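You operate a simulated robot arm through the tools that you are given. There is no shell and no other tool. Be economical: measure what you need, move in short steps, check, and stop when the job is done.

Carry out the task below with a simulated two-armed robot. There is one attempt and no reset: what you move stays moved.

TASK
On the clear end of the cabinet top, fold the pink towel in half.

The check looks at the end state, three seconds after you hand in, the way a careful person would. Anything else that was tipped, shoved, dropped, spilled or broken makes it a failure. Flat cloth is picked up by pressing the open fingertips on it (5 to 10 N) and closing them slowly along it; thin cloth reads only 2 to 8 mm in the jaws.

THE ROBOT
Two 7-joint arms with two-finger parallel grippers on one trunk, on a base that drives. Base frame: it is fixed to the floor where the robot stands at the start and does not move with it; the origin is under the middle of the robot, x ahead of it, y to its left, z up. Lengths are in mm, angles in rad, forces in N, time in s.
The left shoulder is at the start at [70, 134, 1176], the right one opposite. Places, roughly: clear end of the cabinet top [500, 100, 900]. Payload 1.57 kg a hand.
The tool frame of a hand sits at the grasp point between the pads (the TCP): z along the fingers, y along the line on which they close. The tips reach 30 mm beyond it. Largest opening 80 mm; finger width 17, thickness 12; the body of the gripper, 40 by 82 mm, starts 80 mm behind the TCP.
Orientation is told as [roll, pitch, yaw] about the base's x, y, z axes, in that order, counted from this pose: with the fingers straight down and closing along the base's y, the tool's x points along the base's -x, its y along +y and its z along -z.

THE INTERFACE
- The arms move only by the tool send_rows. It takes "left_rows", "right_rows" or both (then of equal length, played together; a hand with none holds still); each is a list of rows, each a list of 7 numbers: the turn, a rotation vector about the tool's x, y, z in rad, then the shift along the tool's x, y, z in cm, then the closure in counts, from 0 (fully open) to 255 (shut). In form: [[rx, ry, rz, dx, dy, dz, jaw], ...]. A call has 1 to 20 rows; each row is the pose to reach, as a shift and turn from the pose commanded when the call began, along the tool's axes at that moment. A row lasts 0.2 s, in which the tool goes at most 50 mm and 0.15 rad; a call with a longer step from one row to the next is refused whole, and so is a gripper value outside its range. Where a pose cannot be reached the arm comes as near as it can. A force on the tool above 40 N (or 10 N above the force at the start of the call, whichever is more), or a blocked arm, ends the call early, and 0.2 s more pass. The fingers move at their own pace (about 153 mm/s each) and stop on an object; they squeeze with about 28 N. The grip force told is the motor's: it shows also when the fingers shut on nothing. Time passes only in rows, and 0.2 s behind the last, so rows that repeat a pose let the fingers close. It gives the time, the measured TCP pose, the force on the tool (base axes), the opening and the grip force at its end, in the units of the frame above (readings bear some noise), with the torque about the TCP (base axes, N m) and any sound that the robot's microphone picked up.
- Cameras (640 x 400 px; columns grow to the right, rows downward): "scene" is now at [123.2, 11.2, 1378.7]; the picture's right is [0.15, -0.99, 0.00], its down [-0.79, -0.12, -0.60] and it looks along [0.59, 0.09, -0.80] (base axes); focal length 257 px, centre (320, 200). "left" rides on the left gripper at [72, 7, -122] in its tool frame; the picture's right is [-0.09, 1.00, 0.00], its down [-0.84, -0.08, -0.54] and it looks along [-0.54, -0.05, 0.84] (tool axes); focal length 238 px, centre (320, 200). "right" rides on the right gripper at [72, -7, -122] in its tool frame; the picture's right is [0.09, 1.00, 0.00], its down [-0.84, 0.08, -0.54] and it looks along [-0.54, 0.05, 0.84] (tool axes); focal length 238 px, centre (320, 200).
- capture(camera): a new picture of that camera. The clock stands still meanwhile.
- lift_body(by): slides the trunk up (or, below 0, down) by that many mm; the arms and the scene camera ride with it, the base frame stays. It gives what a move gives, with no picture.
- base_move(legs): drives the robot by 1 to 6 legs, each [ahead, left, turn to the left] in mm, mm and rad, along the robot's own axes; the way and the turn of a leg run together, so that a leg with both is an arc; at most 1500 mm and 3.142 rad a leg. The arms and the cameras ride along, it lands a little off, and it stops where it bumps. It gives what a move gives.
- aim_head(pan, tilt): turns the head with the scene camera to pan (to the left, within 1.501 rad either way) and tilt (down, from -0.506 to 1.204), counted from straight ahead of the robot. It gives what a move gives.
- locate(camera, pixels): for up to 12 pixels [column, row] of the newest picture of that camera ("zoom" is the newest enlarged one), the place [x, y, z] in the base frame of the surface seen there, good to about 3 mm. The clock stands still meanwhile.
- close_up(camera, box): a new picture of the part [left, top, right, bottom] of that camera's present view, enlarged. The clock stands still meanwhile.
- close_job(): hands the job in; it is judged then, once.

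Go step by step. Measure first, check grasps and placings, and put right what went wrong. The budget is 80 turns and 78 pictures, counting those below and the enlarged ones. Unless the task says otherwise, let go and move clear before handing in, and close with one line.

The tools are called after ">>>" as name(argument=value, ...) on one line, values as JSON. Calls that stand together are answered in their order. send_rows: Moves the arms, as the interface text tells. Its arguments: {"type":"object","properties":{"left_rows":{"type":"array"},"right_rows":{"type":"array"}},"required":[]} The other tools are called the same way: lift_body (by) slides the trunk up or down; base_move (legs) drives the base; aim_head (pan, tilt) turns the head that bears the scene camera; capture (camera) takes a picture; locate (camera, pixels) gives the place of the surface under pixels of a picture; close_up (camera, box) takes an enlarged picture of a part of a camera's view; close_job () hands the job in.

At the start:

```text
time: 0.0
left_position: [454.7, 328.7, 1026.7]
left_ee_rot: [0.0, 0.001, 0.001]
left_force: [0.3, -0.6, 0.6]
left_moment: [0.0, 0.01, 0.01]
left_finger_gap: 79.9
left_gripper_force: 0.2
right_position: [438.3, -104.2, 1098.3]
right_ee_rot: [0.0, 0.0, 0.001]
right_force: [-0.7, -0.3, 0.3]
right_moment: [-0.01, 0.02, 0.01]
right_finger_gap: 79.8
right_gripper_force: 0.0
trunk travel left (down, up): [-750.0, 190.0]
robot x, y, heading: [1.2, 1.4, 0.001]
head pan, tilt: [0.15, 0.927]
```

scene: 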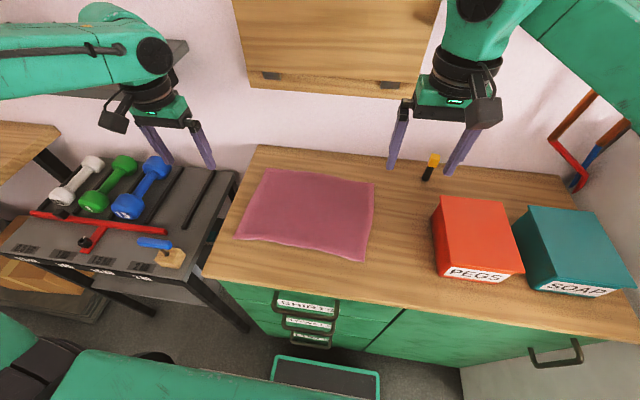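
right: 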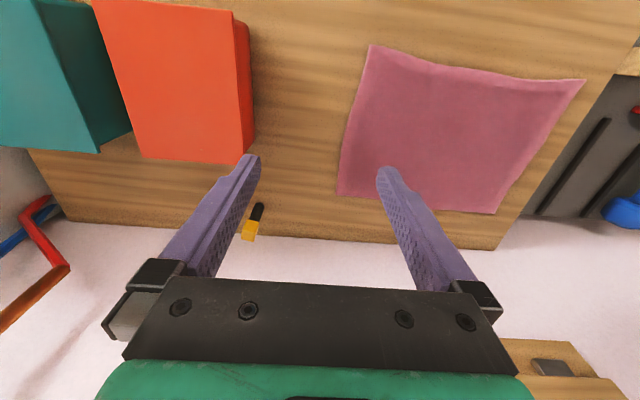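
left: 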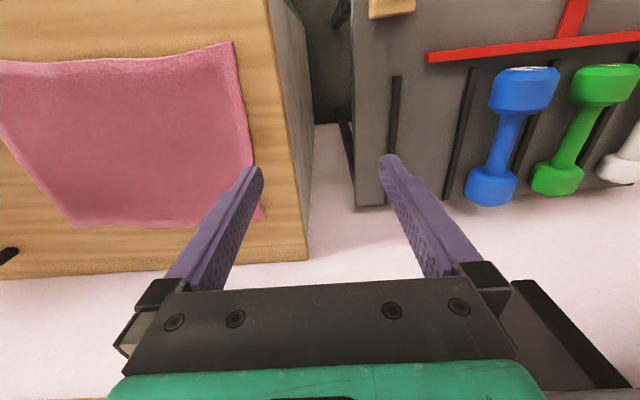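

The pink towel shows in the scene picture with corners near (265,169), (374,183), (363,260), (237,237). I measure these and the cabinet edges first.

>>> locate(camera="scene", pixels=[[266, 170], [373, 184], [362, 259], [238, 236], [310, 212], [255, 150], [206, 275], [400, 230], [320, 178], [300, 248], [440, 200], [435, 270]])

>>> close_up(camera="scene", box=[200, 140, 400, 290])

```text
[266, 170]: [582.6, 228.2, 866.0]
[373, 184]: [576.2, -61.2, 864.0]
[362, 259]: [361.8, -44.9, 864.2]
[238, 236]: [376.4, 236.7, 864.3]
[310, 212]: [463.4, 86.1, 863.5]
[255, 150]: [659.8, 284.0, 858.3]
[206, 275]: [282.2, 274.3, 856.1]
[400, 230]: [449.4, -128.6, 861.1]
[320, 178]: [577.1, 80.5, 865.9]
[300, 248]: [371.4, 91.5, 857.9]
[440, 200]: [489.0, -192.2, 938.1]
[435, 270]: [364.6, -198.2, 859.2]
```

```text
2.67 times, centred on (300, 215) of scene
```

zoom: 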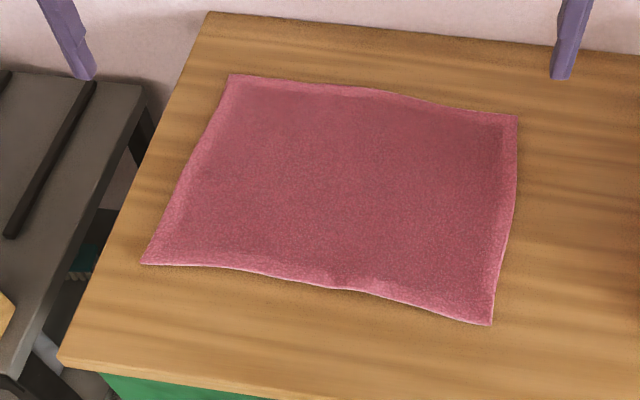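

The towel lies flat, about 285 mm (y) by 210 mm (x), on a top at z≈860. Its near corners are at (376,237) and (362,-45). I will pinch both near corners and fold them over to the far edge at x≈580, so I bring the hands above the corners first.

>>> send_rows(left_rows=[[0, 0, 0, 1.12, -2.07, 1.62, 128], [0, 0, 0, 2.23, -4.13, 3.23, 128], [0, 0, 0, 3.35, -6.2, 4.85, 128], [0, 0, 0, 4.47, -8.27, 6.47, 128], [0, 0, 0, 5.58, -10.33, 8.08, 128], [0, 0, 0, 6.7, -12.4, 9.7, 128], [0, 0, 0, 6.7, -12.4, 9.7, 128]], right_rows=[[0, 0, 0, 1.03, 1.5, 2.8, 128], [0, 0, 0, 2.07, 3.0, 5.6, 128], [0, 0, 0, 3.1, 4.5, 8.4, 128], [0, 0, 0, 4.13, 6.0, 11.2, 128], [0, 0, 0, 5.17, 7.5, 14.0, 128], [0, 0, 0, 6.2, 9.0, 16.8, 128], [0, 0, 0, 6.2, 9.0, 16.8, 128]])

>>> capture(camera="left")

>>> capture(camera="right")

>>> capture(camera="scene")

```text
time: 1.6
left_position: [387.5, 203.7, 930.0]
left_ee_rot: [0.001, 0.002, -0.001]
left_force: [0.1, -0.5, 0.1]
left_moment: [-0.02, -0.01, 0.01]
left_finger_gap: 39.8
left_gripper_force: 0.0
right_position: [374.0, -14.4, 929.8]
right_ee_rot: [0.001, 0.0, 0.0]
right_force: [-0.1, 0.3, 0.1]
right_moment: [0.01, 0.03, -0.02]
right_finger_gap: 39.8
right_gripper_force: 0.0
trunk travel left (down, up): [-750.0, 190.0]
robot x, y, heading: [0.4, -1.7, 0.002]
head pan, tilt: [0.15, 0.927]
```

```text
73 pictures are left
```

left: 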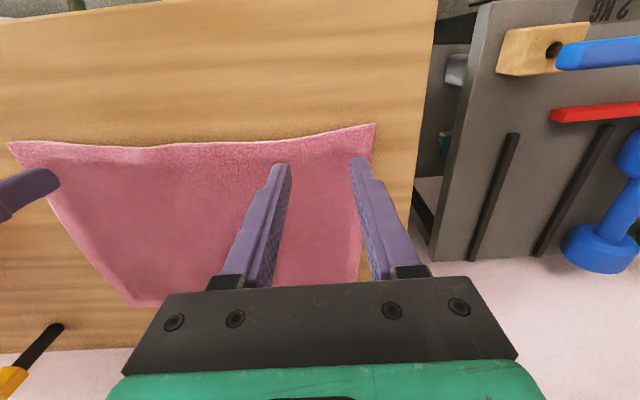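

```text
72 pictures are left
```

right: 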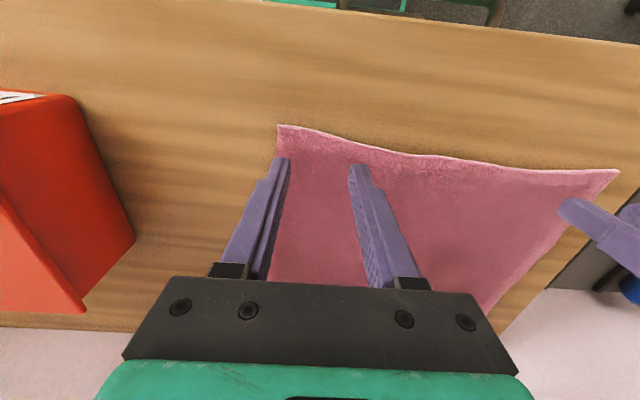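

```text
71 pictures are left
```

scene: 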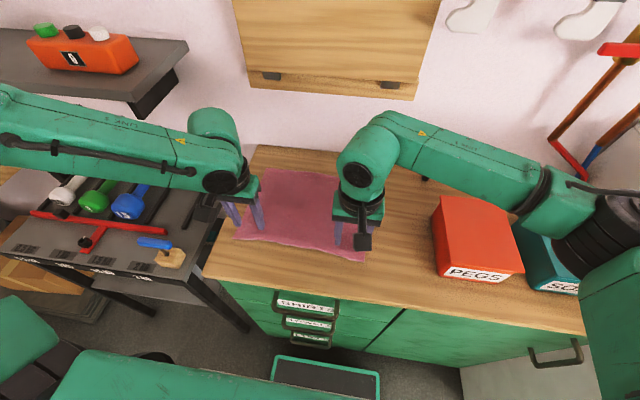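

Both hands are above the near corners. I measure the corners in the wrist views and check how high the right arm's elbow is over the boxes.

>>> locate(camera="left", pixels=[[374, 126], [360, 131], [320, 139], [280, 146], [367, 150]])

>>> locate(camera="right", pixels=[[279, 127], [300, 133], [330, 140], [370, 150], [274, 200]])

>>> locate(camera="scene", pixels=[[460, 175], [515, 205], [540, 225], [600, 220], [480, 220], [560, 250], [575, 205], [430, 150]])

```text
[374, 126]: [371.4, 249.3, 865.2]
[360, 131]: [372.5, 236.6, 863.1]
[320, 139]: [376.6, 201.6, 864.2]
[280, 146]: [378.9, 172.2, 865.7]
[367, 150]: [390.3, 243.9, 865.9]
```

```text
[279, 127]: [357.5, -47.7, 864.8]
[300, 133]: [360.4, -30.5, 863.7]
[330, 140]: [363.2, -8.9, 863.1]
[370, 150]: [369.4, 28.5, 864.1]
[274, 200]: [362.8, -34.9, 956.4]
```

```text
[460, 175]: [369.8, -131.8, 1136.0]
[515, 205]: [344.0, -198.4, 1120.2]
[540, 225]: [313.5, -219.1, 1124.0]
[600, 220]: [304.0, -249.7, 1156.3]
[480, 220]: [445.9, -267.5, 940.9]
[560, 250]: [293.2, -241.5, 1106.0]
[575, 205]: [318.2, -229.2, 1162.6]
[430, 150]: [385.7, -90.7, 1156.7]
```

Elbows clear the boxes by more than 150 mm. I shift the left hand 12 mm outward and the right 6 mm outward, and lower both to just above the cloth.

>>> send_rows(left_rows=[[0, 0, 0, 0, 0.6, 1.0, 128], [0, 0, 0, 0, 1.2, 2.0, 128], [0, 0, 0, 0, 1.2, 2.9, 128], [0, 0, 0, 0, 1.2, 3.3, 128], [0, 0, 0, 0, 1.2, 3.5, 128], [0, 0, 0, 0, 1.2, 3.5, 128]], right_rows=[[0, 0, 0, 0, -0.3, 1.0, 128], [0, 0, 0, 0, -0.6, 2.0, 128], [0, 0, 0, 0, -0.6, 2.9, 128], [0, 0, 0, 0, -0.6, 3.3, 128], [0, 0, 0, 0, -0.6, 3.5, 128], [0, 0, 0, 0, -0.6, 3.5, 128]])

```text
time: 3.0
left_position: [388.2, 215.4, 894.9]
left_ee_rot: [0.0, 0.002, 0.001]
left_force: [-0.4, -0.4, 1.0]
left_moment: [-0.01, -0.01, 0.0]
left_finger_gap: 39.9
left_gripper_force: 0.0
right_position: [375.3, -20.6, 893.9]
right_ee_rot: [0.0, 0.0, -0.001]
right_force: [0.5, -0.5, 1.3]
right_moment: [0.02, 0.04, -0.01]
right_finger_gap: 39.5
right_gripper_force: 0.1
trunk travel left (down, up): [-750.0, 190.0]
robot x, y, heading: [3.1, 0.6, -0.005]
head pan, tilt: [0.15, 0.927]
```

No clear contact yet (about 1 N). I go down in small steps.

>>> send_rows(left_rows=[[0, 0, 0, 0, 0, 0.15, 128], [0, 0, 0, 0, 0, 0.3, 128], [0, 0, 0, 0, 0, 0.3, 128]], right_rows=[[0, 0, 0, 0, 0, 0.15, 128], [0, 0, 0, 0, 0, 0.3, 128], [0, 0, 0, 0, 0, 0.3, 128]])

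```text
time: 3.8
left_position: [387.9, 216.4, 893.2]
left_ee_rot: [0.0, -0.001, 0.0]
left_force: [2.1, 0.3, 9.2]
left_moment: [0.01, -0.09, 0.05]
left_finger_gap: 39.5
left_gripper_force: 0.1
right_position: [374.1, -20.8, 893.2]
right_ee_rot: [0.003, -0.001, -0.001]
right_force: [2.1, 0.7, 6.4]
right_moment: [0.03, -0.05, -0.01]
right_finger_gap: 39.4
right_gripper_force: 0.0
trunk travel left (down, up): [-750.0, 190.0]
robot x, y, heading: [-1.5, -1.2, 0.003]
head pan, tilt: [0.15, 0.927]
```

Contact at 9.2 N (left) and 6.4 N (right), which is in the pressing range. I close slowly.

>>> send_rows(left_rows=[[0, 0, 0, 0, 0, 0, 138], [0, 0, 0, 0, 0, 0, 148], [0, 0, 0, 0, 0, 0, 158], [0, 0, 0, 0, 0, 0, 168], [0, 0, 0, 0, 0, 0, 178], [0, 0, 0, 0, 0, 0, 188], [0, 0, 0, 0, 0, 0, 198], [0, 0, 0, 0, 0, 0, 208], [0, 0, 0, 0, 0, 0, 218], [0, 0, 0, 0, 0, 0, 228], [0, 0, 0, 0, 0, 0, 238], [0, 0, 0, 0, 0, 0, 248], [0, 0, 0, 0, 0, 0, 255], [0, 0, 0, 0, 0, 0, 255], [0, 0, 0, 0, 0, 0, 255]], right_rows=[[0, 0, 0, 0, 0, 0, 138], [0, 0, 0, 0, 0, 0, 148], [0, 0, 0, 0, 0, 0, 158], [0, 0, 0, 0, 0, 0, 168], [0, 0, 0, 0, 0, 0, 178], [0, 0, 0, 0, 0, 0, 188], [0, 0, 0, 0, 0, 0, 198], [0, 0, 0, 0, 0, 0, 208], [0, 0, 0, 0, 0, 0, 218], [0, 0, 0, 0, 0, 0, 228], [0, 0, 0, 0, 0, 0, 238], [0, 0, 0, 0, 0, 0, 248], [0, 0, 0, 0, 0, 0, 255], [0, 0, 0, 0, 0, 0, 255], [0, 0, 0, 0, 0, 0, 255]])

>>> capture(camera="left")

>>> capture(camera="right")

```text
time: 7.0
left_position: [387.1, 215.1, 894.6]
left_ee_rot: [0.0, -0.003, 0.0]
left_force: [-0.8, -11.4, 9.7]
left_moment: [-0.33, 0.04, -0.01]
left_finger_gap: 6.4
left_gripper_force: 25.9
right_position: [374.4, -19.5, 894.6]
right_ee_rot: [0.003, -0.002, 0.0]
right_force: [0.5, 11.2, 8.7]
right_moment: [0.38, -0.05, 0.07]
right_finger_gap: 4.3
right_gripper_force: 25.1
trunk travel left (down, up): [-750.0, 190.0]
robot x, y, heading: [0.2, 0.2, -0.001]
head pan, tilt: [0.15, 0.927]
```

```text
70 pictures are left
```

left: 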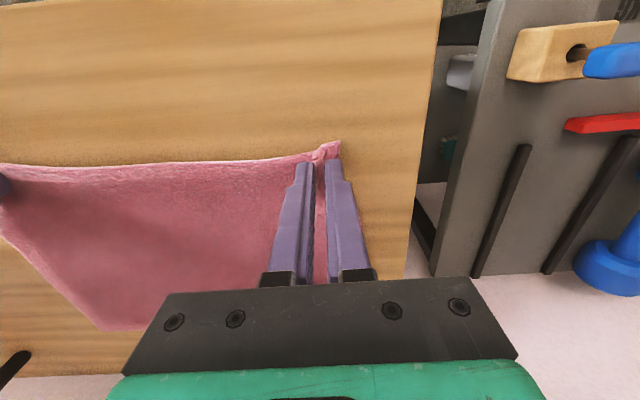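

```text
69 pictures are left
```

right: 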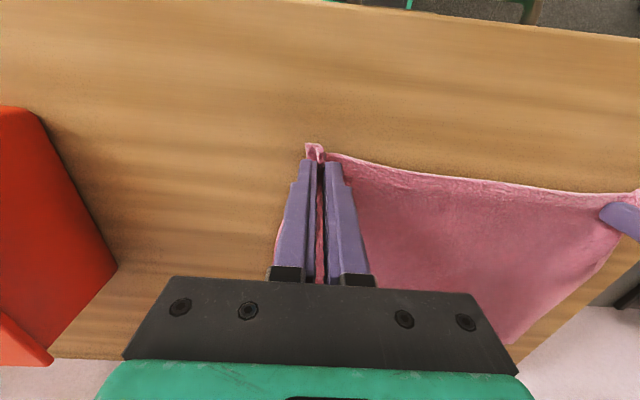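

Both hands hold cloth (gaps 6.4 and 4.3 mm), with about 11 N of tension between them along y. I ease 4 mm inward each and lift along the first half of the fold arc.

>>> send_rows(left_rows=[[0, 0, 0, 0, -0.2, 0, 255], [0, 0, 0, 0, -0.4, 0, 255], [0, 0, 0, -0.11, -0.4, -1.34, 255], [0, 0, 0, -0.44, -0.4, -2.66, 255], [0, 0, 0, -0.98, -0.4, -3.9, 255], [0, 0, 0, -1.72, -0.4, -5.06, 255], [0, 0, 0, -2.64, -0.4, -6.08, 255], [0, 0, 0, -3.71, -0.4, -6.96, 255], [0, 0, 0, -4.91, -0.4, -7.66, 255], [0, 0, 0, -6.22, -0.4, -8.18, 255], [0, 0, 0, -7.6, -0.4, -8.5, 255], [0, 0, 0, -9.0, -0.4, -8.6, 255], [0, 0, 0, -9.0, -0.4, -8.6, 255]], right_rows=[[0, 0, 0, 0, 0.2, 0, 255], [0, 0, 0, 0, 0.4, 0, 255], [0, 0, 0, -0.11, 0.4, -1.37, 255], [0, 0, 0, -0.45, 0.4, -2.72, 255], [0, 0, 0, -1.01, 0.4, -4.0, 255], [0, 0, 0, -1.78, 0.4, -5.17, 255], [0, 0, 0, -2.72, 0.4, -6.22, 255], [0, 0, 0, -3.83, 0.4, -7.12, 255], [0, 0, 0, -5.08, 0.4, -7.84, 255], [0, 0, 0, -6.43, 0.4, -8.37, 255], [0, 0, 0, -7.85, 0.4, -8.69, 255], [0, 0, 0, -9.3, 0.4, -8.8, 255], [0, 0, 0, -9.3, 0.4, -8.8, 255]])

>>> capture(camera="scene")

>>> capture(camera="left")

>>> capture(camera="right")

```text
time: 9.8
left_position: [476.5, 212.1, 978.8]
left_ee_rot: [0.0, -0.001, 0.0]
left_force: [0.0, -2.9, -0.3]
left_moment: [-0.06, 0.03, 0.0]
left_finger_gap: 5.2
left_gripper_force: 25.2
right_position: [467.0, -16.3, 981.4]
right_ee_rot: [-0.002, 0.0, 0.0]
right_force: [0.2, 2.8, 0.4]
right_moment: [0.07, 0.0, 0.03]
right_finger_gap: 4.0
right_gripper_force: 24.4
trunk travel left (down, up): [-750.0, 190.0]
robot x, y, heading: [3.9, 1.6, 0.001]
head pan, tilt: [0.15, 0.927]
```

```text
68 pictures are left
```

scene: 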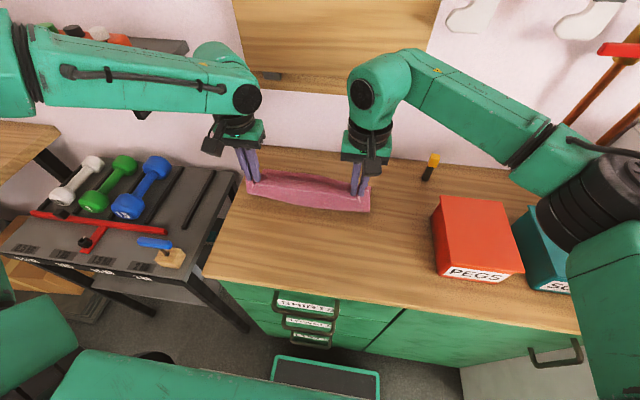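

```text
67 pictures are left
```

left: 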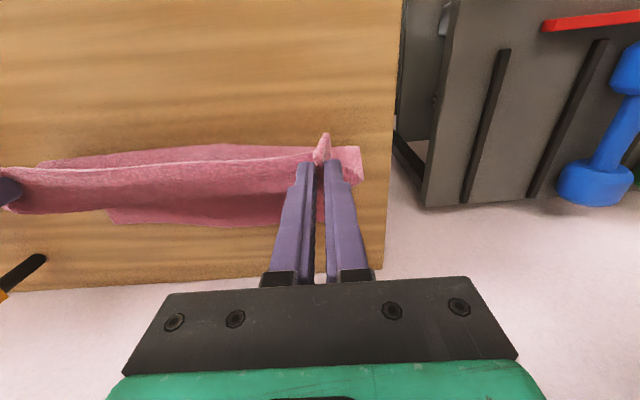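

```text
66 pictures are left
```

right: 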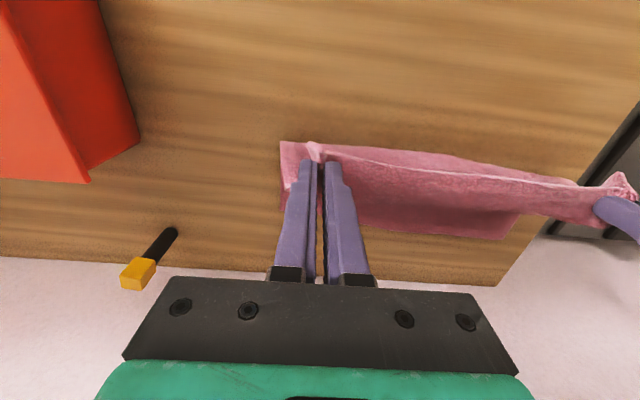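

The cloth hangs from both hands and the far half still lies on the top. I check where the far edge and the hanging fold line are.

>>> locate(camera="left", pixels=[[262, 225], [110, 222], [180, 218], [358, 150], [45, 163], [200, 148]])

>>> locate(camera="right", pixels=[[400, 230], [502, 237], [517, 218], [283, 143], [400, 150], [360, 217]])

>>> close_up(camera="scene", box=[220, 140, 400, 230])

```text
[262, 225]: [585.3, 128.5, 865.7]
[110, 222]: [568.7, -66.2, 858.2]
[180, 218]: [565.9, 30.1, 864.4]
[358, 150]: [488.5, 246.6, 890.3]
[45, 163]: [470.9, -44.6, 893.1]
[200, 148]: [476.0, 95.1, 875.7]
```

```text
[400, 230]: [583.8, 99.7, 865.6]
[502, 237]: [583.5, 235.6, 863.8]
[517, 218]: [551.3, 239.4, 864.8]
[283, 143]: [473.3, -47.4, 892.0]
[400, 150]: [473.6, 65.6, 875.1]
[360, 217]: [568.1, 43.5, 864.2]
```

```text
3.56 times, centred on (310, 185) of scene
```

zoom: 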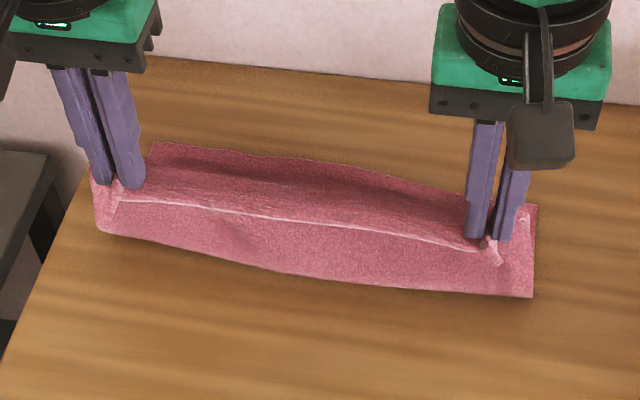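

The far edge has stayed put (x≈585 left, 568 right) and the fold line is forming at x≈475. I continue the arc down to the far edge.

>>> send_rows(left_rows=[[0, 0, 0, -1.47, 0, 0.1, 255], [0, 0, 0, -2.9, 0, 0.4, 255], [0, 0, 0, -4.27, 0, 0.92, 255], [0, 0, 0, -5.53, 0, 1.6, 255], [0, 0, 0, -6.65, 0, 2.5, 255], [0, 0, 0, -7.6, 0, 3.5, 255], [0, 0, 0, -8.37, 0, 4.65, 255], [0, 0, 0, -8.94, 0, 5.9, 255], [0, 0, 0, -9.28, 0, 7.0, 255], [0, 0, 0, -9.4, 0, 7.7, 255], [0, 0, 0, -9.4, 0, 7.7, 255]], right_rows=[[0, 0, 0, -1.48, 0, 0.1, 255], [0, 0, 0, -2.93, 0, 0.4, 255], [0, 0, 0, -4.31, 0, 0.95, 255], [0, 0, 0, -5.58, 0, 1.65, 255], [0, 0, 0, -6.7, 0, 2.55, 255], [0, 0, 0, -7.68, 0, 3.6, 255], [0, 0, 0, -8.46, 0, 4.75, 255], [0, 0, 0, -9.04, 0, 6.05, 255], [0, 0, 0, -9.38, 0, 7.2, 255], [0, 0, 0, -9.5, 0, 7.9, 255], [0, 0, 0, -9.5, 0, 7.9, 255]])

>>> capture(camera="left")

>>> capture(camera="right")

>>> close_up(camera="scene", box=[220, 130, 400, 242])

```text
time: 12.2
left_position: [535.7, 223.4, 920.5]
left_ee_rot: [-0.002, -0.002, 0.001]
left_force: [2.0, -16.5, -1.3]
left_moment: [-0.53, -0.11, 0.0]
left_finger_gap: 5.6
left_gripper_force: 25.6
left hand out of reach, approached as far as the arm can: row 6, 7, 8, 9, 10, 11
right_position: [562.7, -15.7, 901.6]
right_ee_rot: [0.001, 0.0, 0.002]
right_force: [-2.6, 18.0, 2.6]
right_moment: [0.62, 0.1, 0.13]
right_finger_gap: 4.5
right_gripper_force: 25.1
trunk travel left (down, up): [-750.0, 190.0]
robot x, y, heading: [-3.8, 2.1, -0.001]
head pan, tilt: [0.15, 0.927]
```

```text
64 pictures are left
```

left: 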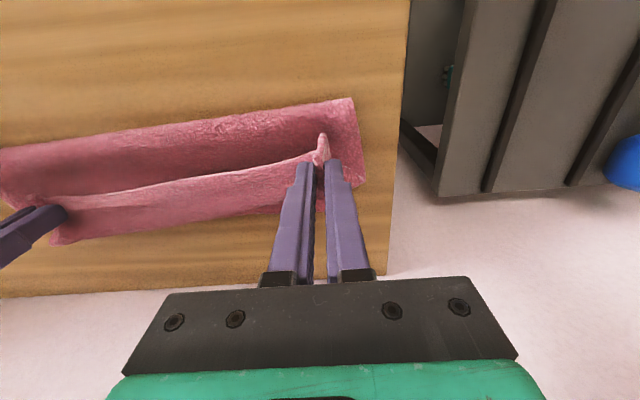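

```text
63 pictures are left
```

right: 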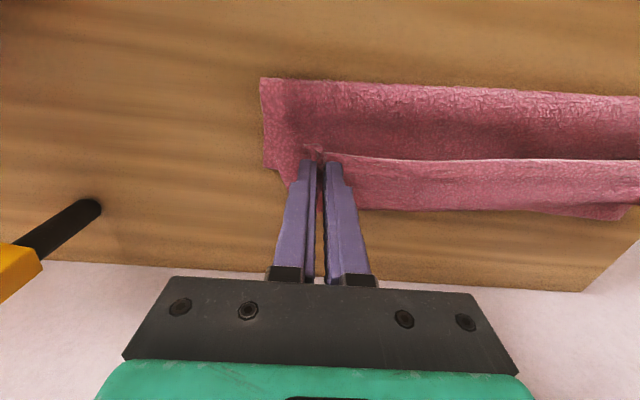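

```text
3.56 times, centred on (310, 186) of scene
```

zoom: 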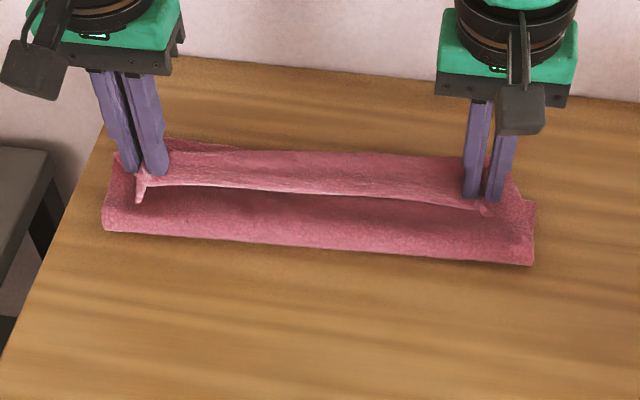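

The left hand ran out of reach at (536, 223, 920), while the right is at (563, -16, 902). The cloth is still held. I check the floor ahead of the base to see whether I can drive a little closer.

>>> locate(camera="scene", pixels=[[325, 380], [325, 362], [220, 390], [240, 345], [400, 330], [300, 310]])

>>> send_rows(left_rows=[[0, 0, 0, 2.0, 0, -1.0, 255], [0, 0, 0, 3.5, 0, -2.0, 255], [0, 0, 0, 3.5, 0, -2.0, 255]])

>>> aim_head(pan=0.1, tilt=1.2)

>>> capture(camera="scene")

```text
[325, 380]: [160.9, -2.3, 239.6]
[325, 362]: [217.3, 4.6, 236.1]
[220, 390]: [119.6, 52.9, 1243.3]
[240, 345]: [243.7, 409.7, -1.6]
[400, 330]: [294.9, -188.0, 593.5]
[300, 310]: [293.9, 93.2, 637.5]
```

```text
time: 13.0
left_position: [502.4, 224.4, 940.0]
left_ee_rot: [-0.003, -0.004, -0.002]
left_force: [7.9, -27.8, -5.6]
left_moment: [-0.84, -0.25, -0.04]
left_finger_gap: 5.4
left_gripper_force: 24.8
right_position: [562.7, -13.3, 901.3]
right_ee_rot: [0.006, 0.001, 0.002]
right_force: [-8.7, 26.6, 6.4]
right_moment: [0.93, 0.25, 0.18]
right_finger_gap: 6.0
right_gripper_force: 26.3
trunk travel left (down, up): [-750.0, 190.0]
robot x, y, heading: [0.2, -0.5, 0.0]
head pan, tilt: [0.15, 0.927]
```

```text
time: 13.8
left_position: [503.4, 224.6, 940.0]
left_ee_rot: [-0.004, -0.003, -0.002]
left_force: [7.2, -27.0, -5.9]
left_moment: [-0.84, -0.22, -0.06]
left_finger_gap: 5.6
left_gripper_force: 25.7
right_position: [561.4, -12.5, 901.9]
right_ee_rot: [0.007, 0.001, 0.004]
right_force: [-7.0, 26.6, 6.1]
right_moment: [0.94, 0.2, 0.23]
right_finger_gap: 5.8
right_gripper_force: 25.3
trunk travel left (down, up): [-750.0, 190.0]
robot x, y, heading: [-1.7, -1.6, 0.002]
head pan, tilt: [0.099, 1.201]
```

```text
61 pictures are left
```

scene: 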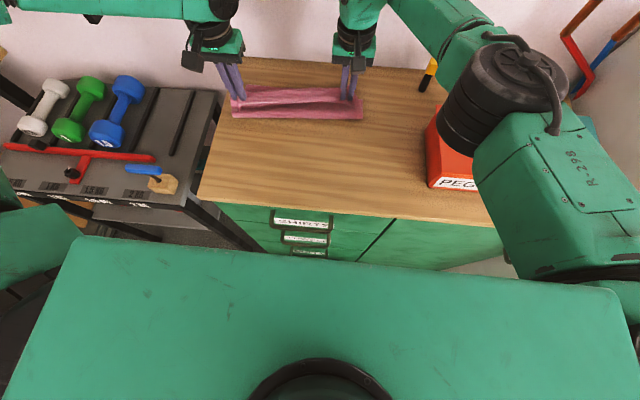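

The arm now holds at (502, 224, 940) with 27 N of lateral tension. The base front (x≈220) has about 70 mm to the cabinet face, and the trunk can rise. I relax both hands to a mid-arc position first.

>>> send_rows(left_rows=[[0, 0, 0, 0, -0.5, 0, 255], [0, 0, 0, 0.3, -1.0, 0.3, 255], [0, 0, 0, 0.6, -1.1, 0.8, 255], [0, 0, 0, 0.7, -1.1, 1.0, 255], [0, 0, 0, 0.7, -1.1, 1.0, 255]], right_rows=[[0, 0, 0, 1.5, 0, -0.8, 255], [0, 0, 0, 3.0, 0, -1.6, 255], [0, 0, 0, 4.8, 0, -2.2, 255], [0, 0, 0, 6.6, 0, -2.7, 255], [0, 0, 0, 6.6, 0, -2.7, 255]])

>>> lift_body(by=40)

>>> base_move(legs=[[30, 0, 0]])

>>> capture(camera="scene")

```text
time: 15.0
left_position: [495.4, 214.6, 930.2]
left_ee_rot: [-0.001, 0.001, 0.0]
left_force: [0.5, -5.2, 0.1]
left_moment: [-0.14, 0.0, 0.02]
left_finger_gap: 4.5
left_gripper_force: 25.1
right_position: [497.5, -16.3, 929.4]
right_ee_rot: [-0.001, 0.0, -0.002]
right_force: [-0.5, 5.5, -0.3]
right_moment: [0.15, 0.04, 0.03]
right_finger_gap: 3.5
right_gripper_force: 24.9
trunk travel left (down, up): [-750.0, 190.0]
robot x, y, heading: [-2.1, -0.4, -0.002]
head pan, tilt: [0.099, 1.201]
```

```text
time: 15.8
left_position: [494.8, 214.0, 969.8]
left_ee_rot: [-0.001, 0.0, 0.001]
left_force: [-0.2, -3.9, 0.3]
left_moment: [-0.09, -0.01, -0.02]
left_finger_gap: 4.5
left_gripper_force: 25.2
right_position: [497.5, -16.6, 968.0]
right_ee_rot: [-0.001, 0.0, 0.0]
right_force: [0.4, 3.7, 0.8]
right_moment: [0.12, 0.02, 0.0]
right_finger_gap: 3.6
right_gripper_force: 25.1
trunk travel left (down, up): [-790.0, 150.0]
robot x, y, heading: [-1.0, 2.6, 0.001]
head pan, tilt: [0.099, 1.201]
```

```text
time: 16.6
left_position: [518.9, 213.3, 973.3]
left_ee_rot: [-0.002, -0.006, 0.0]
left_force: [-0.2, -3.6, 0.4]
left_moment: [-0.1, -0.07, -0.04]
left_finger_gap: 4.5
left_gripper_force: 25.4
right_position: [523.1, -16.8, 971.0]
right_ee_rot: [0.001, -0.004, 0.0]
right_force: [-0.2, 3.7, 0.0]
right_moment: [0.12, -0.06, 0.01]
right_finger_gap: 3.6
right_gripper_force: 25.3
trunk travel left (down, up): [-790.0, 150.0]
robot x, y, heading: [28.0, 0.3, -0.003]
head pan, tilt: [0.099, 1.201]
```

```text
60 pictures are left
```

scene: 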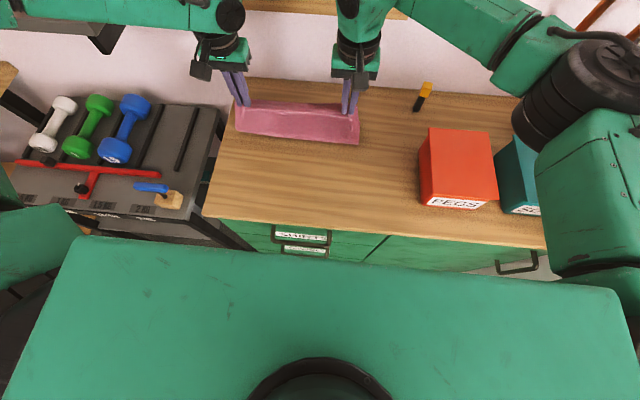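

The hands are relaxed (about 4 N) and the base drove 29 mm with no bump. I look at the towel closely before lowering.

>>> capture(camera="left")

>>> capture(camera="right")

>>> close_up(camera="scene", box=[210, 70, 390, 182])

```text
59 pictures are left
```

left: 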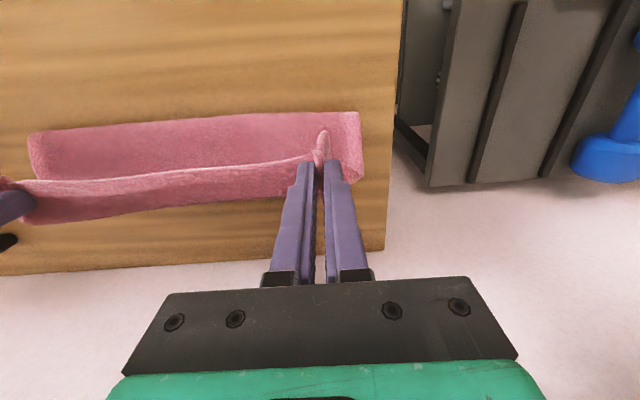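

```text
58 pictures are left
```

right: 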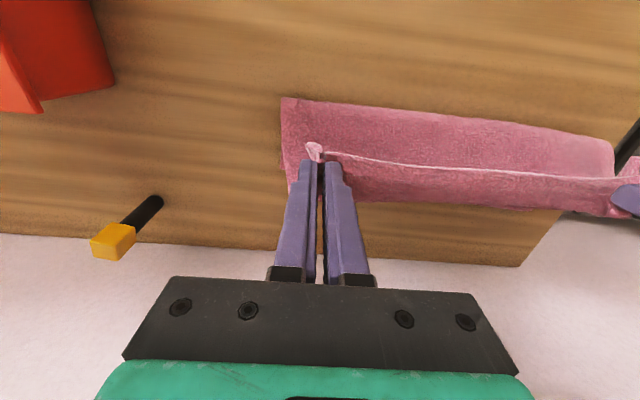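

```text
3.56 times, centred on (300, 126) of scene
```

zoom: 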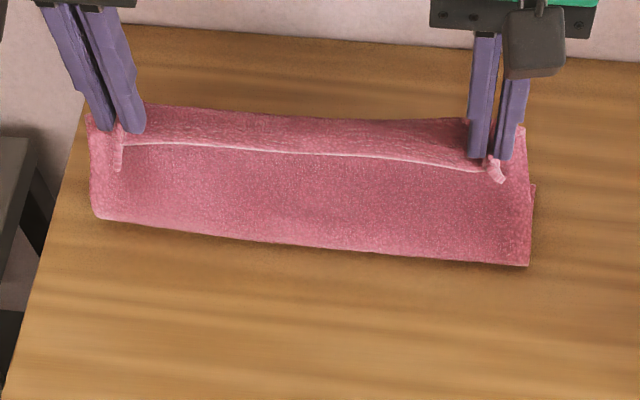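

>>> locate(camera="zoom", pixels=[[98, 218], [300, 242], [528, 263], [210, 108], [350, 120], [440, 120], [532, 190]])

>>> locate(camera="left", pixels=[[358, 114], [30, 135], [270, 196], [35, 222], [360, 182], [100, 214]])

>>> locate(camera="right", pixels=[[283, 100], [610, 145], [290, 190], [400, 202], [540, 208], [610, 216]])

```text
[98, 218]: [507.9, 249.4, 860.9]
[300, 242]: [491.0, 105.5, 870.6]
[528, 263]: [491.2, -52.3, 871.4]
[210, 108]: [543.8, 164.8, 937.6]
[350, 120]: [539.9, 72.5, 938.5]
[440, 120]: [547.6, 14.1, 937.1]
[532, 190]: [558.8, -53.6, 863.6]
```

```text
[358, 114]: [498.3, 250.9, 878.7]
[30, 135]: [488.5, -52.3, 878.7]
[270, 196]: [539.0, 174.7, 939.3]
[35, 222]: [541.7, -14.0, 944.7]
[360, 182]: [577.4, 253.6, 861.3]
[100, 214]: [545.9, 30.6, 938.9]
```

```text
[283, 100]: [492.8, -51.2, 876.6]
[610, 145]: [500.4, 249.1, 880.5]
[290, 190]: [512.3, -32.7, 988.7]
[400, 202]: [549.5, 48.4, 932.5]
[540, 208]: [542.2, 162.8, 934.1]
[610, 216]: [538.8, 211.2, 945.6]
```

The fold line lies at x≈490–500. The finger-wide clamped strip (about 27 mm, white edge line in the zoom at row 150) points back at the robot, so the hands should stop near x≈541. I lower there.

>>> send_rows(left_rows=[[0, 0, 0, -0.8, 0, 0.3, 255], [0, 0, 0, -1.5, 0, 1.0, 255], [0, 0, 0, -2.0, 0, 2.0, 255], [0, 0, 0, -2.2, 0, 3.2, 255], [0, 0, 0, -2.2, 0, 4.4, 255], [0, 0, 0, -2.2, 0, 5.6, 255], [0, 0, 0, -2.2, 0, 6.6, 255], [0, 0, 0, -2.2, 0, 6.6, 255]], right_rows=[[0, 0, 0, -0.7, 0, 0.3, 255], [0, 0, 0, -1.3, 0, 1.0, 255], [0, 0, 0, -1.7, 0, 2.0, 255], [0, 0, 0, -1.8, 0, 3.2, 255], [0, 0, 0, -1.8, 0, 4.4, 255], [0, 0, 0, -1.8, 0, 5.4, 255], [0, 0, 0, -1.8, 0, 6.4, 255], [0, 0, 0, -1.8, 0, 6.4, 255]])

>>> close_up(camera="scene", box=[210, 70, 390, 182])

>>> capture(camera="left")

>>> capture(camera="right")

```text
time: 18.4
left_position: [535.8, 216.6, 910.7]
left_ee_rot: [-0.002, -0.002, -0.002]
left_force: [-0.5, -8.9, -0.8]
left_moment: [-0.26, -0.04, -0.02]
left_finger_gap: 4.6
left_gripper_force: 25.1
left hand out of reach, approached as far as the arm can: row 6, 7, 8
right_position: [544.7, -16.7, 905.0]
right_ee_rot: [0.002, -0.001, -0.001]
right_force: [0.1, 7.9, 0.3]
right_moment: [0.25, 0.0, 0.04]
right_finger_gap: 3.7
right_gripper_force: 24.6
trunk travel left (down, up): [-790.0, 150.0]
robot x, y, heading: [28.6, -0.8, -0.002]
head pan, tilt: [0.099, 1.201]
```

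```text
3.56 times, centred on (300, 126) of scene
```

zoom: 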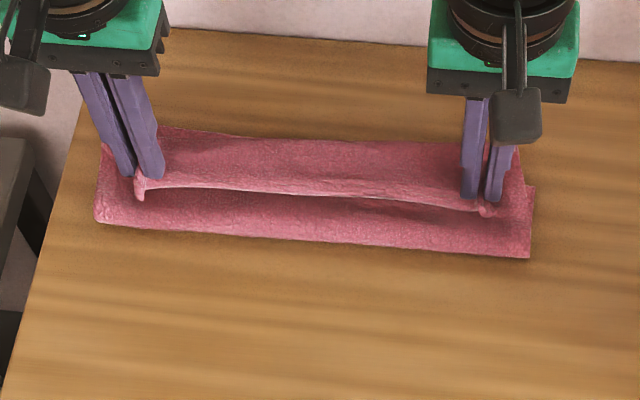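

```text
55 pictures are left
```

left: 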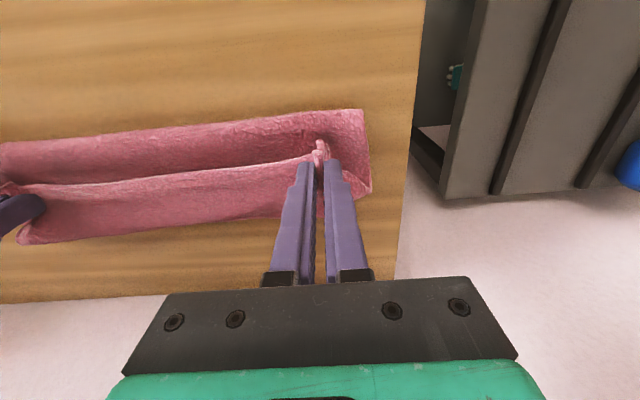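

```text
54 pictures are left
```

right: 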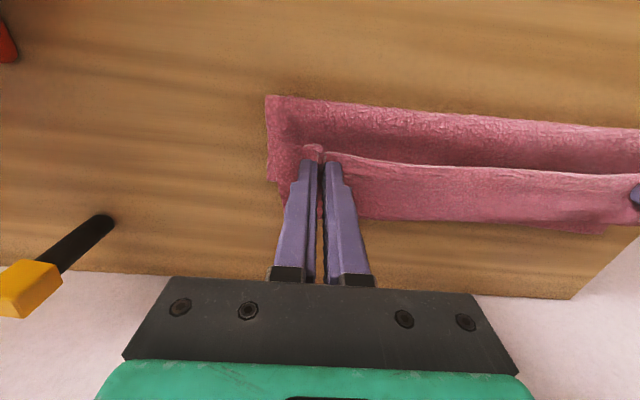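

The left arm stops at (536, 217, 911), so raising the trunk cost reach. The fingertips are only about 10 mm above the lower layer, so I measure the fold and far edge before releasing.

>>> locate(camera="zoom", pixels=[[97, 215], [300, 238], [528, 255], [300, 192], [300, 145], [530, 190], [180, 130]])

>>> locate(camera="left", pixels=[[361, 112], [370, 188], [260, 214], [150, 230], [30, 242], [150, 200], [200, 172]])

>>> locate(camera="right", pixels=[[268, 98], [272, 180], [400, 217], [500, 226], [600, 232], [500, 190]])

```text
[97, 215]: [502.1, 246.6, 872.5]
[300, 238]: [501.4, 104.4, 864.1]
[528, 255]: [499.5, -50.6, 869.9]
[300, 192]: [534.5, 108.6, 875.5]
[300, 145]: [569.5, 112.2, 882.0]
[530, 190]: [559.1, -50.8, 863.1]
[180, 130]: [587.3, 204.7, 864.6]
```

```text
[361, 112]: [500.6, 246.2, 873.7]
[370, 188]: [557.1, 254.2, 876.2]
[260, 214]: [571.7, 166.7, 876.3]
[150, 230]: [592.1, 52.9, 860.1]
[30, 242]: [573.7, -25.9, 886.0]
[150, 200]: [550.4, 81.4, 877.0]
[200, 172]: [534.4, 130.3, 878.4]
```

```text
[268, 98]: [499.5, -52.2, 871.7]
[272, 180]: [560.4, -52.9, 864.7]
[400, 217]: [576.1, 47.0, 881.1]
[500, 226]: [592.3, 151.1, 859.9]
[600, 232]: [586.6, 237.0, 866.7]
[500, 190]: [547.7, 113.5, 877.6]
```

The fold line is now at x≈500 and the far edge at ≈587, so I went about 12 mm too far. I back off that much, lower slightly, then open and rise.

>>> send_rows(left_rows=[[0, 0, 0, 0.5, -0.3, 0.2, 255], [0, 0, 0, 1.0, -0.4, 0.5, 255], [0, 0, 0, 1.2, -0.4, 0.8, 255], [0, 0, 0, 1.2, -0.4, 0.8, 230], [0, 0, 0, 1.2, -0.4, 0.8, 200], [0, 0, 0, 1.2, -0.4, 0.8, 180], [0, 0, 0, 1.2, -0.4, 0.8, 180], [0, 0, 0, 1.2, -0.4, -0.5, 180], [0, 0, 0, 1.2, -0.4, -2, 180], [0, 0, 0, 1.2, -0.4, -4, 180], [0, 0, 0, 1.2, -0.4, -7, 180], [0, 0, 0, 1.2, -0.4, -10, 180]], right_rows=[[0, 0, 0, 0.6, 0, 0.1, 255], [0, 0, 0, 1.2, 0, 0.2, 255], [0, 0, 0, 1.6, 0, 0.3, 255], [0, 0, 0, 1.6, 0, 0.3, 230], [0, 0, 0, 1.6, 0, 0.3, 200], [0, 0, 0, 1.6, 0, 0.3, 180], [0, 0, 0, 1.6, 0, 0.3, 180], [0, 0, 0, 1.6, 0, -0.5, 180], [0, 0, 0, 1.6, 0, -2, 180], [0, 0, 0, 1.6, 0, -4, 180], [0, 0, 0, 1.6, 0, -7, 180], [0, 0, 0, 1.6, 0, -10, 180]])

>>> close_up(camera="scene", box=[210, 70, 390, 182])

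>>> capture(camera="left")

>>> capture(camera="right")

```text
time: 21.1
left_position: [522.1, 214.0, 1011.7]
left_ee_rot: [-0.002, 0.001, -0.002]
left_force: [0.0, 0.2, -0.3]
left_moment: [0.01, -0.01, -0.04]
left_finger_gap: 23.3
left_gripper_force: 0.1
right_position: [528.4, -17.3, 1005.3]
right_ee_rot: [0.001, -0.001, 0.0]
right_force: [-0.4, 0.5, 0.5]
right_moment: [-0.01, -0.02, 0.0]
right_finger_gap: 23.4
right_gripper_force: 0.1
trunk travel left (down, up): [-790.0, 150.0]
robot x, y, heading: [30.6, 0.3, -0.002]
head pan, tilt: [0.099, 1.201]
```

```text
3.56 times, centred on (300, 126) of scene
```

zoom: 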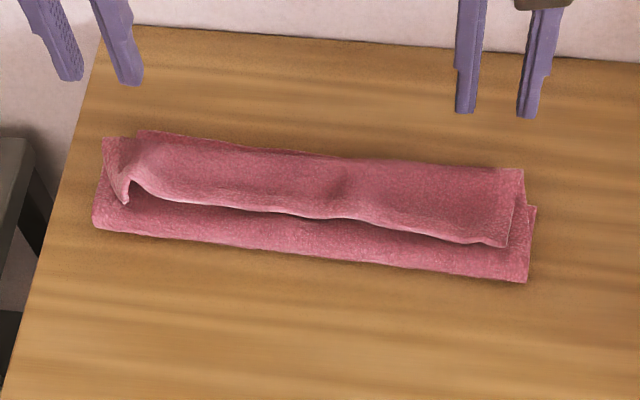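

```text
52 pictures are left
```

left: 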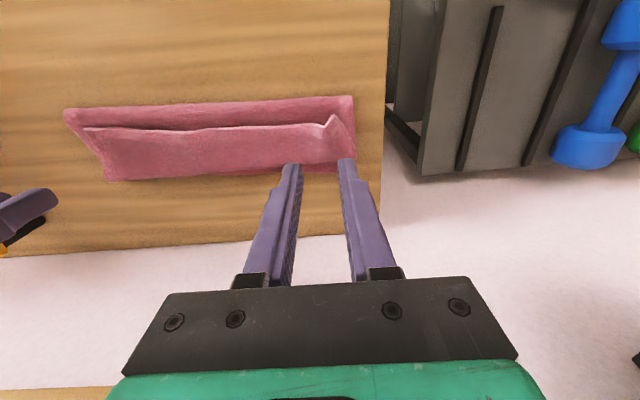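

```text
51 pictures are left
```

right: 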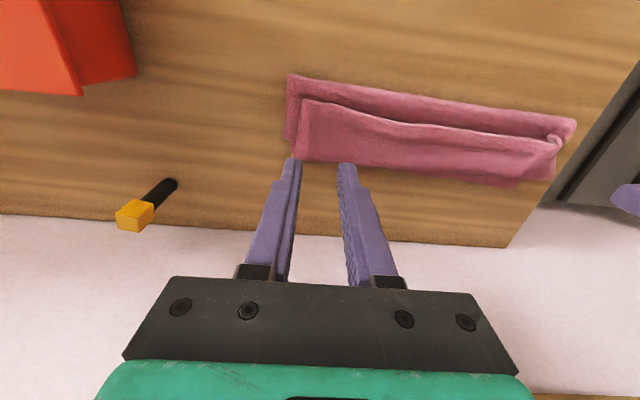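

After release the strip of upper layer from x≈575 back to its free edge lies toward the robot, making a Z-shape. I need to flip that flap outward, so I measure the flap edge and gaps first.

>>> locate(camera="zoom", pixels=[[125, 203], [220, 208], [340, 218], [500, 246], [526, 280], [95, 226], [300, 252], [340, 160], [520, 170], [145, 133], [533, 206], [145, 175]])

>>> locate(camera="left", pixels=[[333, 117], [240, 127], [160, 132], [90, 128], [68, 110], [350, 97], [105, 180], [200, 174], [355, 155]])

>>> close_up(camera="left", box=[50, 80, 370, 200])

>>> close_up(camera="right", box=[270, 60, 590, 200])

```text
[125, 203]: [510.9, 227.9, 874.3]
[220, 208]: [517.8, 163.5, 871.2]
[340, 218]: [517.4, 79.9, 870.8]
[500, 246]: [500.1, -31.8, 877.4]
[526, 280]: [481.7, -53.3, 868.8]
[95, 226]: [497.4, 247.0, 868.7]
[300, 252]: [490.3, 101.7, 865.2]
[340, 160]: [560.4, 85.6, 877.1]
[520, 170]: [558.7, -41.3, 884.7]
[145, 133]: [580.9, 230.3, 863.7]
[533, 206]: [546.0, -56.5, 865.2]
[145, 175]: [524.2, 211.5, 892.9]
```

```text
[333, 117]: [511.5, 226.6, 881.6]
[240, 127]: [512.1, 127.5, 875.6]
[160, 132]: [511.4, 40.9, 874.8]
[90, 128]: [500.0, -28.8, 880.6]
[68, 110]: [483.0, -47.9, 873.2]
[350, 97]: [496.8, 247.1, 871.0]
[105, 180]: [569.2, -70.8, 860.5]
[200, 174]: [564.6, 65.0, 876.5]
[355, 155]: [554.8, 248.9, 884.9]
```

```text
2.00 times, centred on (210, 140) of left
```

zoom: 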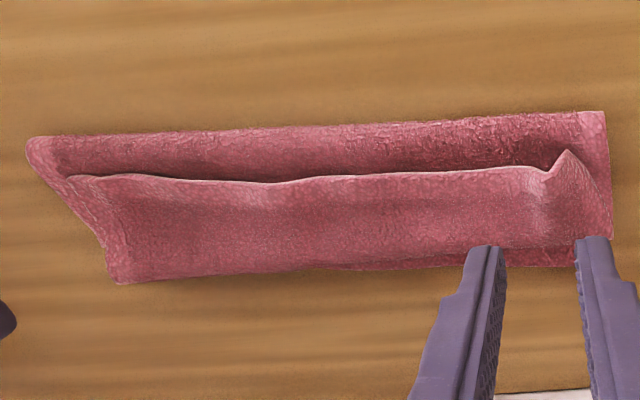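

```text
2.00 times, centred on (430, 130) of right
```

zoom: 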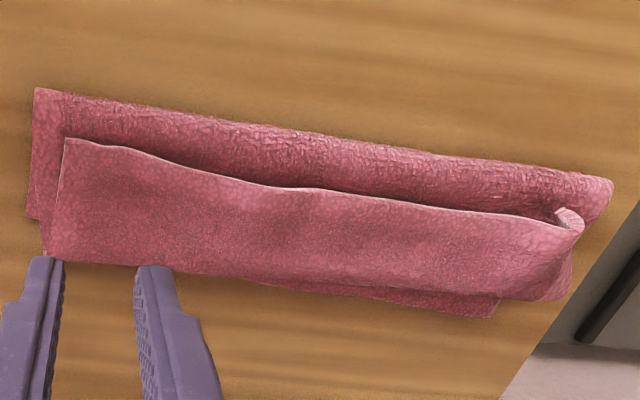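

The flap's free edge is at x≈500–512 and slightly raised, with its crease at x≈565. I'll regrasp that edge with the fingers closing across it (yaw 90°), so the cloth hangs straight from the pinch. First I rise and yaw the hands.

>>> send_rows(left_rows=[[0, 0, 0.14, 0, -0.1, -0.8, 112], [0, 0, 0.28, 0, -0.3, -1.6, 112], [0, 0, 0.42, 0, -0.4, -2.4, 112], [0, 0, 0.56, 0, -0.5, -3.2, 112], [0, 0, 0.7, 0, -0.7, -4.0, 112], [0, 0, 0.84, 0, -0.8, -4.8, 112], [0, 0, 0.98, 0, -0.9, -5.6, 112], [0, 0, 1.12, 0, -1.0, -6.2, 112], [0, 0, 1.26, 0, -1.2, -6.6, 112], [0, 0, 1.4, 0, -1.3, -7.0, 112], [0, 0, 1.5, 0, -1.4, -7.0, 112], [0, 0, 1.5708, 0, -1.4, -7.0, 112], [0, 0, 1.5708, 0, -1.4, -7.0, 112]], right_rows=[[0, 0, -0.14, 0, 0.1, -0.8, 112], [0, 0, -0.28, 0, 0.2, -1.6, 112], [0, 0, -0.42, 0, 0.2, -2.4, 112], [0, 0, -0.56, 0, 0.3, -3.2, 112], [0, 0, -0.7, 0, 0.3, -4.0, 112], [0, 0, -0.84, 0, 0.4, -4.8, 112], [0, 0, -0.98, 0, 0.4, -5.6, 112], [0, 0, -1.12, 0, 0.5, -6.2, 112], [0, 0, -1.26, 0, 0.6, -6.6, 112], [0, 0, -1.4, 0, 0.6, -7.0, 112], [0, 0, -1.5, 0, 0.7, -7.0, 112], [0, 0, -1.5708, 0, 0.7, -7.0, 112], [0, 0, -1.5708, 0, 0.7, -7.0, 112]])

>>> capture(camera="scene")

```text
time: 23.9
left_position: [523.5, 199.1, 1081.8]
left_ee_rot: [-0.001, -0.001, -1.572]
left_force: [0.1, 0.2, 0.5]
left_moment: [-0.02, -0.01, 0.02]
left_finger_gap: 44.9
left_gripper_force: 0.0
right_position: [309.2, -13.9, 1118.9]
right_ee_rot: [-0.027, 0.026, 1.454]
right_force: [-1.2, 0.0, 0.0]
right_moment: [0.0, 0.0, -0.01]
right_finger_gap: 45.1
right_gripper_force: 0.0
right hand out of reach, approached as far as the arm can: row 5, 6, 7, 8, 9, 10, 11, 12, 13
trunk travel left (down, up): [-790.0, 150.0]
robot x, y, heading: [26.8, -3.4, -0.001]
head pan, tilt: [0.099, 1.201]
```

```text
48 pictures are left
```

scene: 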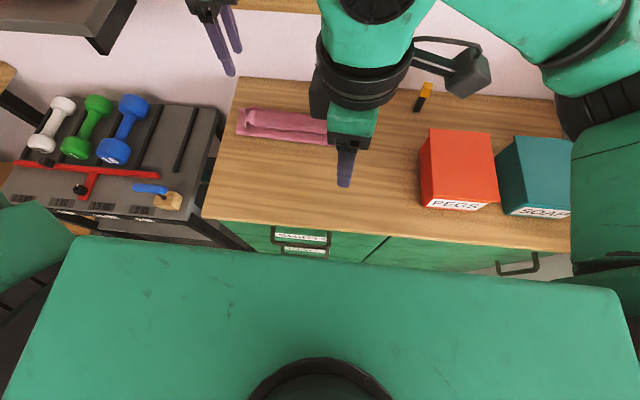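

The left hand yawed fine, but the right could not reach +90° there and swung back to (309, -14, 1119). I turn it back the other way.

>>> send_rows(right_rows=[[0, 0, 0.14, -0.2, -1.9, 0.4, 112], [0, 0, 0.28, -0.5, -3.8, 0.8, 112], [0, 0, 0.42, -0.7, -5.7, 1.2, 112], [0, 0, 0.56, -0.9, -7.6, 1.6, 112], [0, 0, 0.7, -1.1, -9.5, 2.0, 112], [0, 0, 0.84, -1.4, -11.4, 2.4, 112], [0, 0, 0.98, -1.6, -13.3, 2.8, 112], [0, 0, 1.12, -1.8, -15.2, 3.2, 112], [0, 0, 1.26, -2.1, -17.1, 3.6, 112], [0, 0, 1.4, -2.3, -19.0, 4.0, 112], [0, 0, 1.454, -2.5, -20.9, 4.4, 112], [0, 0, 1.454, -2.5, -20.9, 4.4, 112]])

>>> lift_body(by=-90)

```text
time: 26.4
left_position: [523.3, 200.5, 1082.7]
left_ee_rot: [0.001, 0.001, -1.57]
left_force: [-0.3, -0.3, 1.3]
left_moment: [-0.02, 0.01, -0.04]
left_finger_gap: 44.8
left_gripper_force: 0.0
right_position: [521.6, -15.2, 1081.6]
right_ee_rot: [-0.03, -0.025, -0.002]
right_force: [-0.1, -0.2, 0.2]
right_moment: [0.01, 0.01, 0.01]
right_finger_gap: 44.9
right_gripper_force: 0.1
trunk travel left (down, up): [-790.0, 150.0]
robot x, y, heading: [28.8, 3.3, -0.002]
head pan, tilt: [0.099, 1.201]
```

```text
time: 27.7
left_position: [523.5, 199.9, 992.4]
left_ee_rot: [0.0, 0.002, -1.571]
left_force: [-0.1, -0.6, 0.1]
left_moment: [-0.04, 0.03, 0.02]
left_finger_gap: 45.0
left_gripper_force: 0.1
right_position: [521.2, -14.0, 991.5]
right_ee_rot: [-0.03, -0.025, -0.001]
right_force: [0.1, 0.3, 0.2]
right_moment: [-0.04, 0.0, -0.03]
right_finger_gap: 45.1
right_gripper_force: 0.0
trunk travel left (down, up): [-700.0, 240.0]
robot x, y, heading: [28.9, -0.0, 0.004]
head pan, tilt: [0.099, 1.201]
```

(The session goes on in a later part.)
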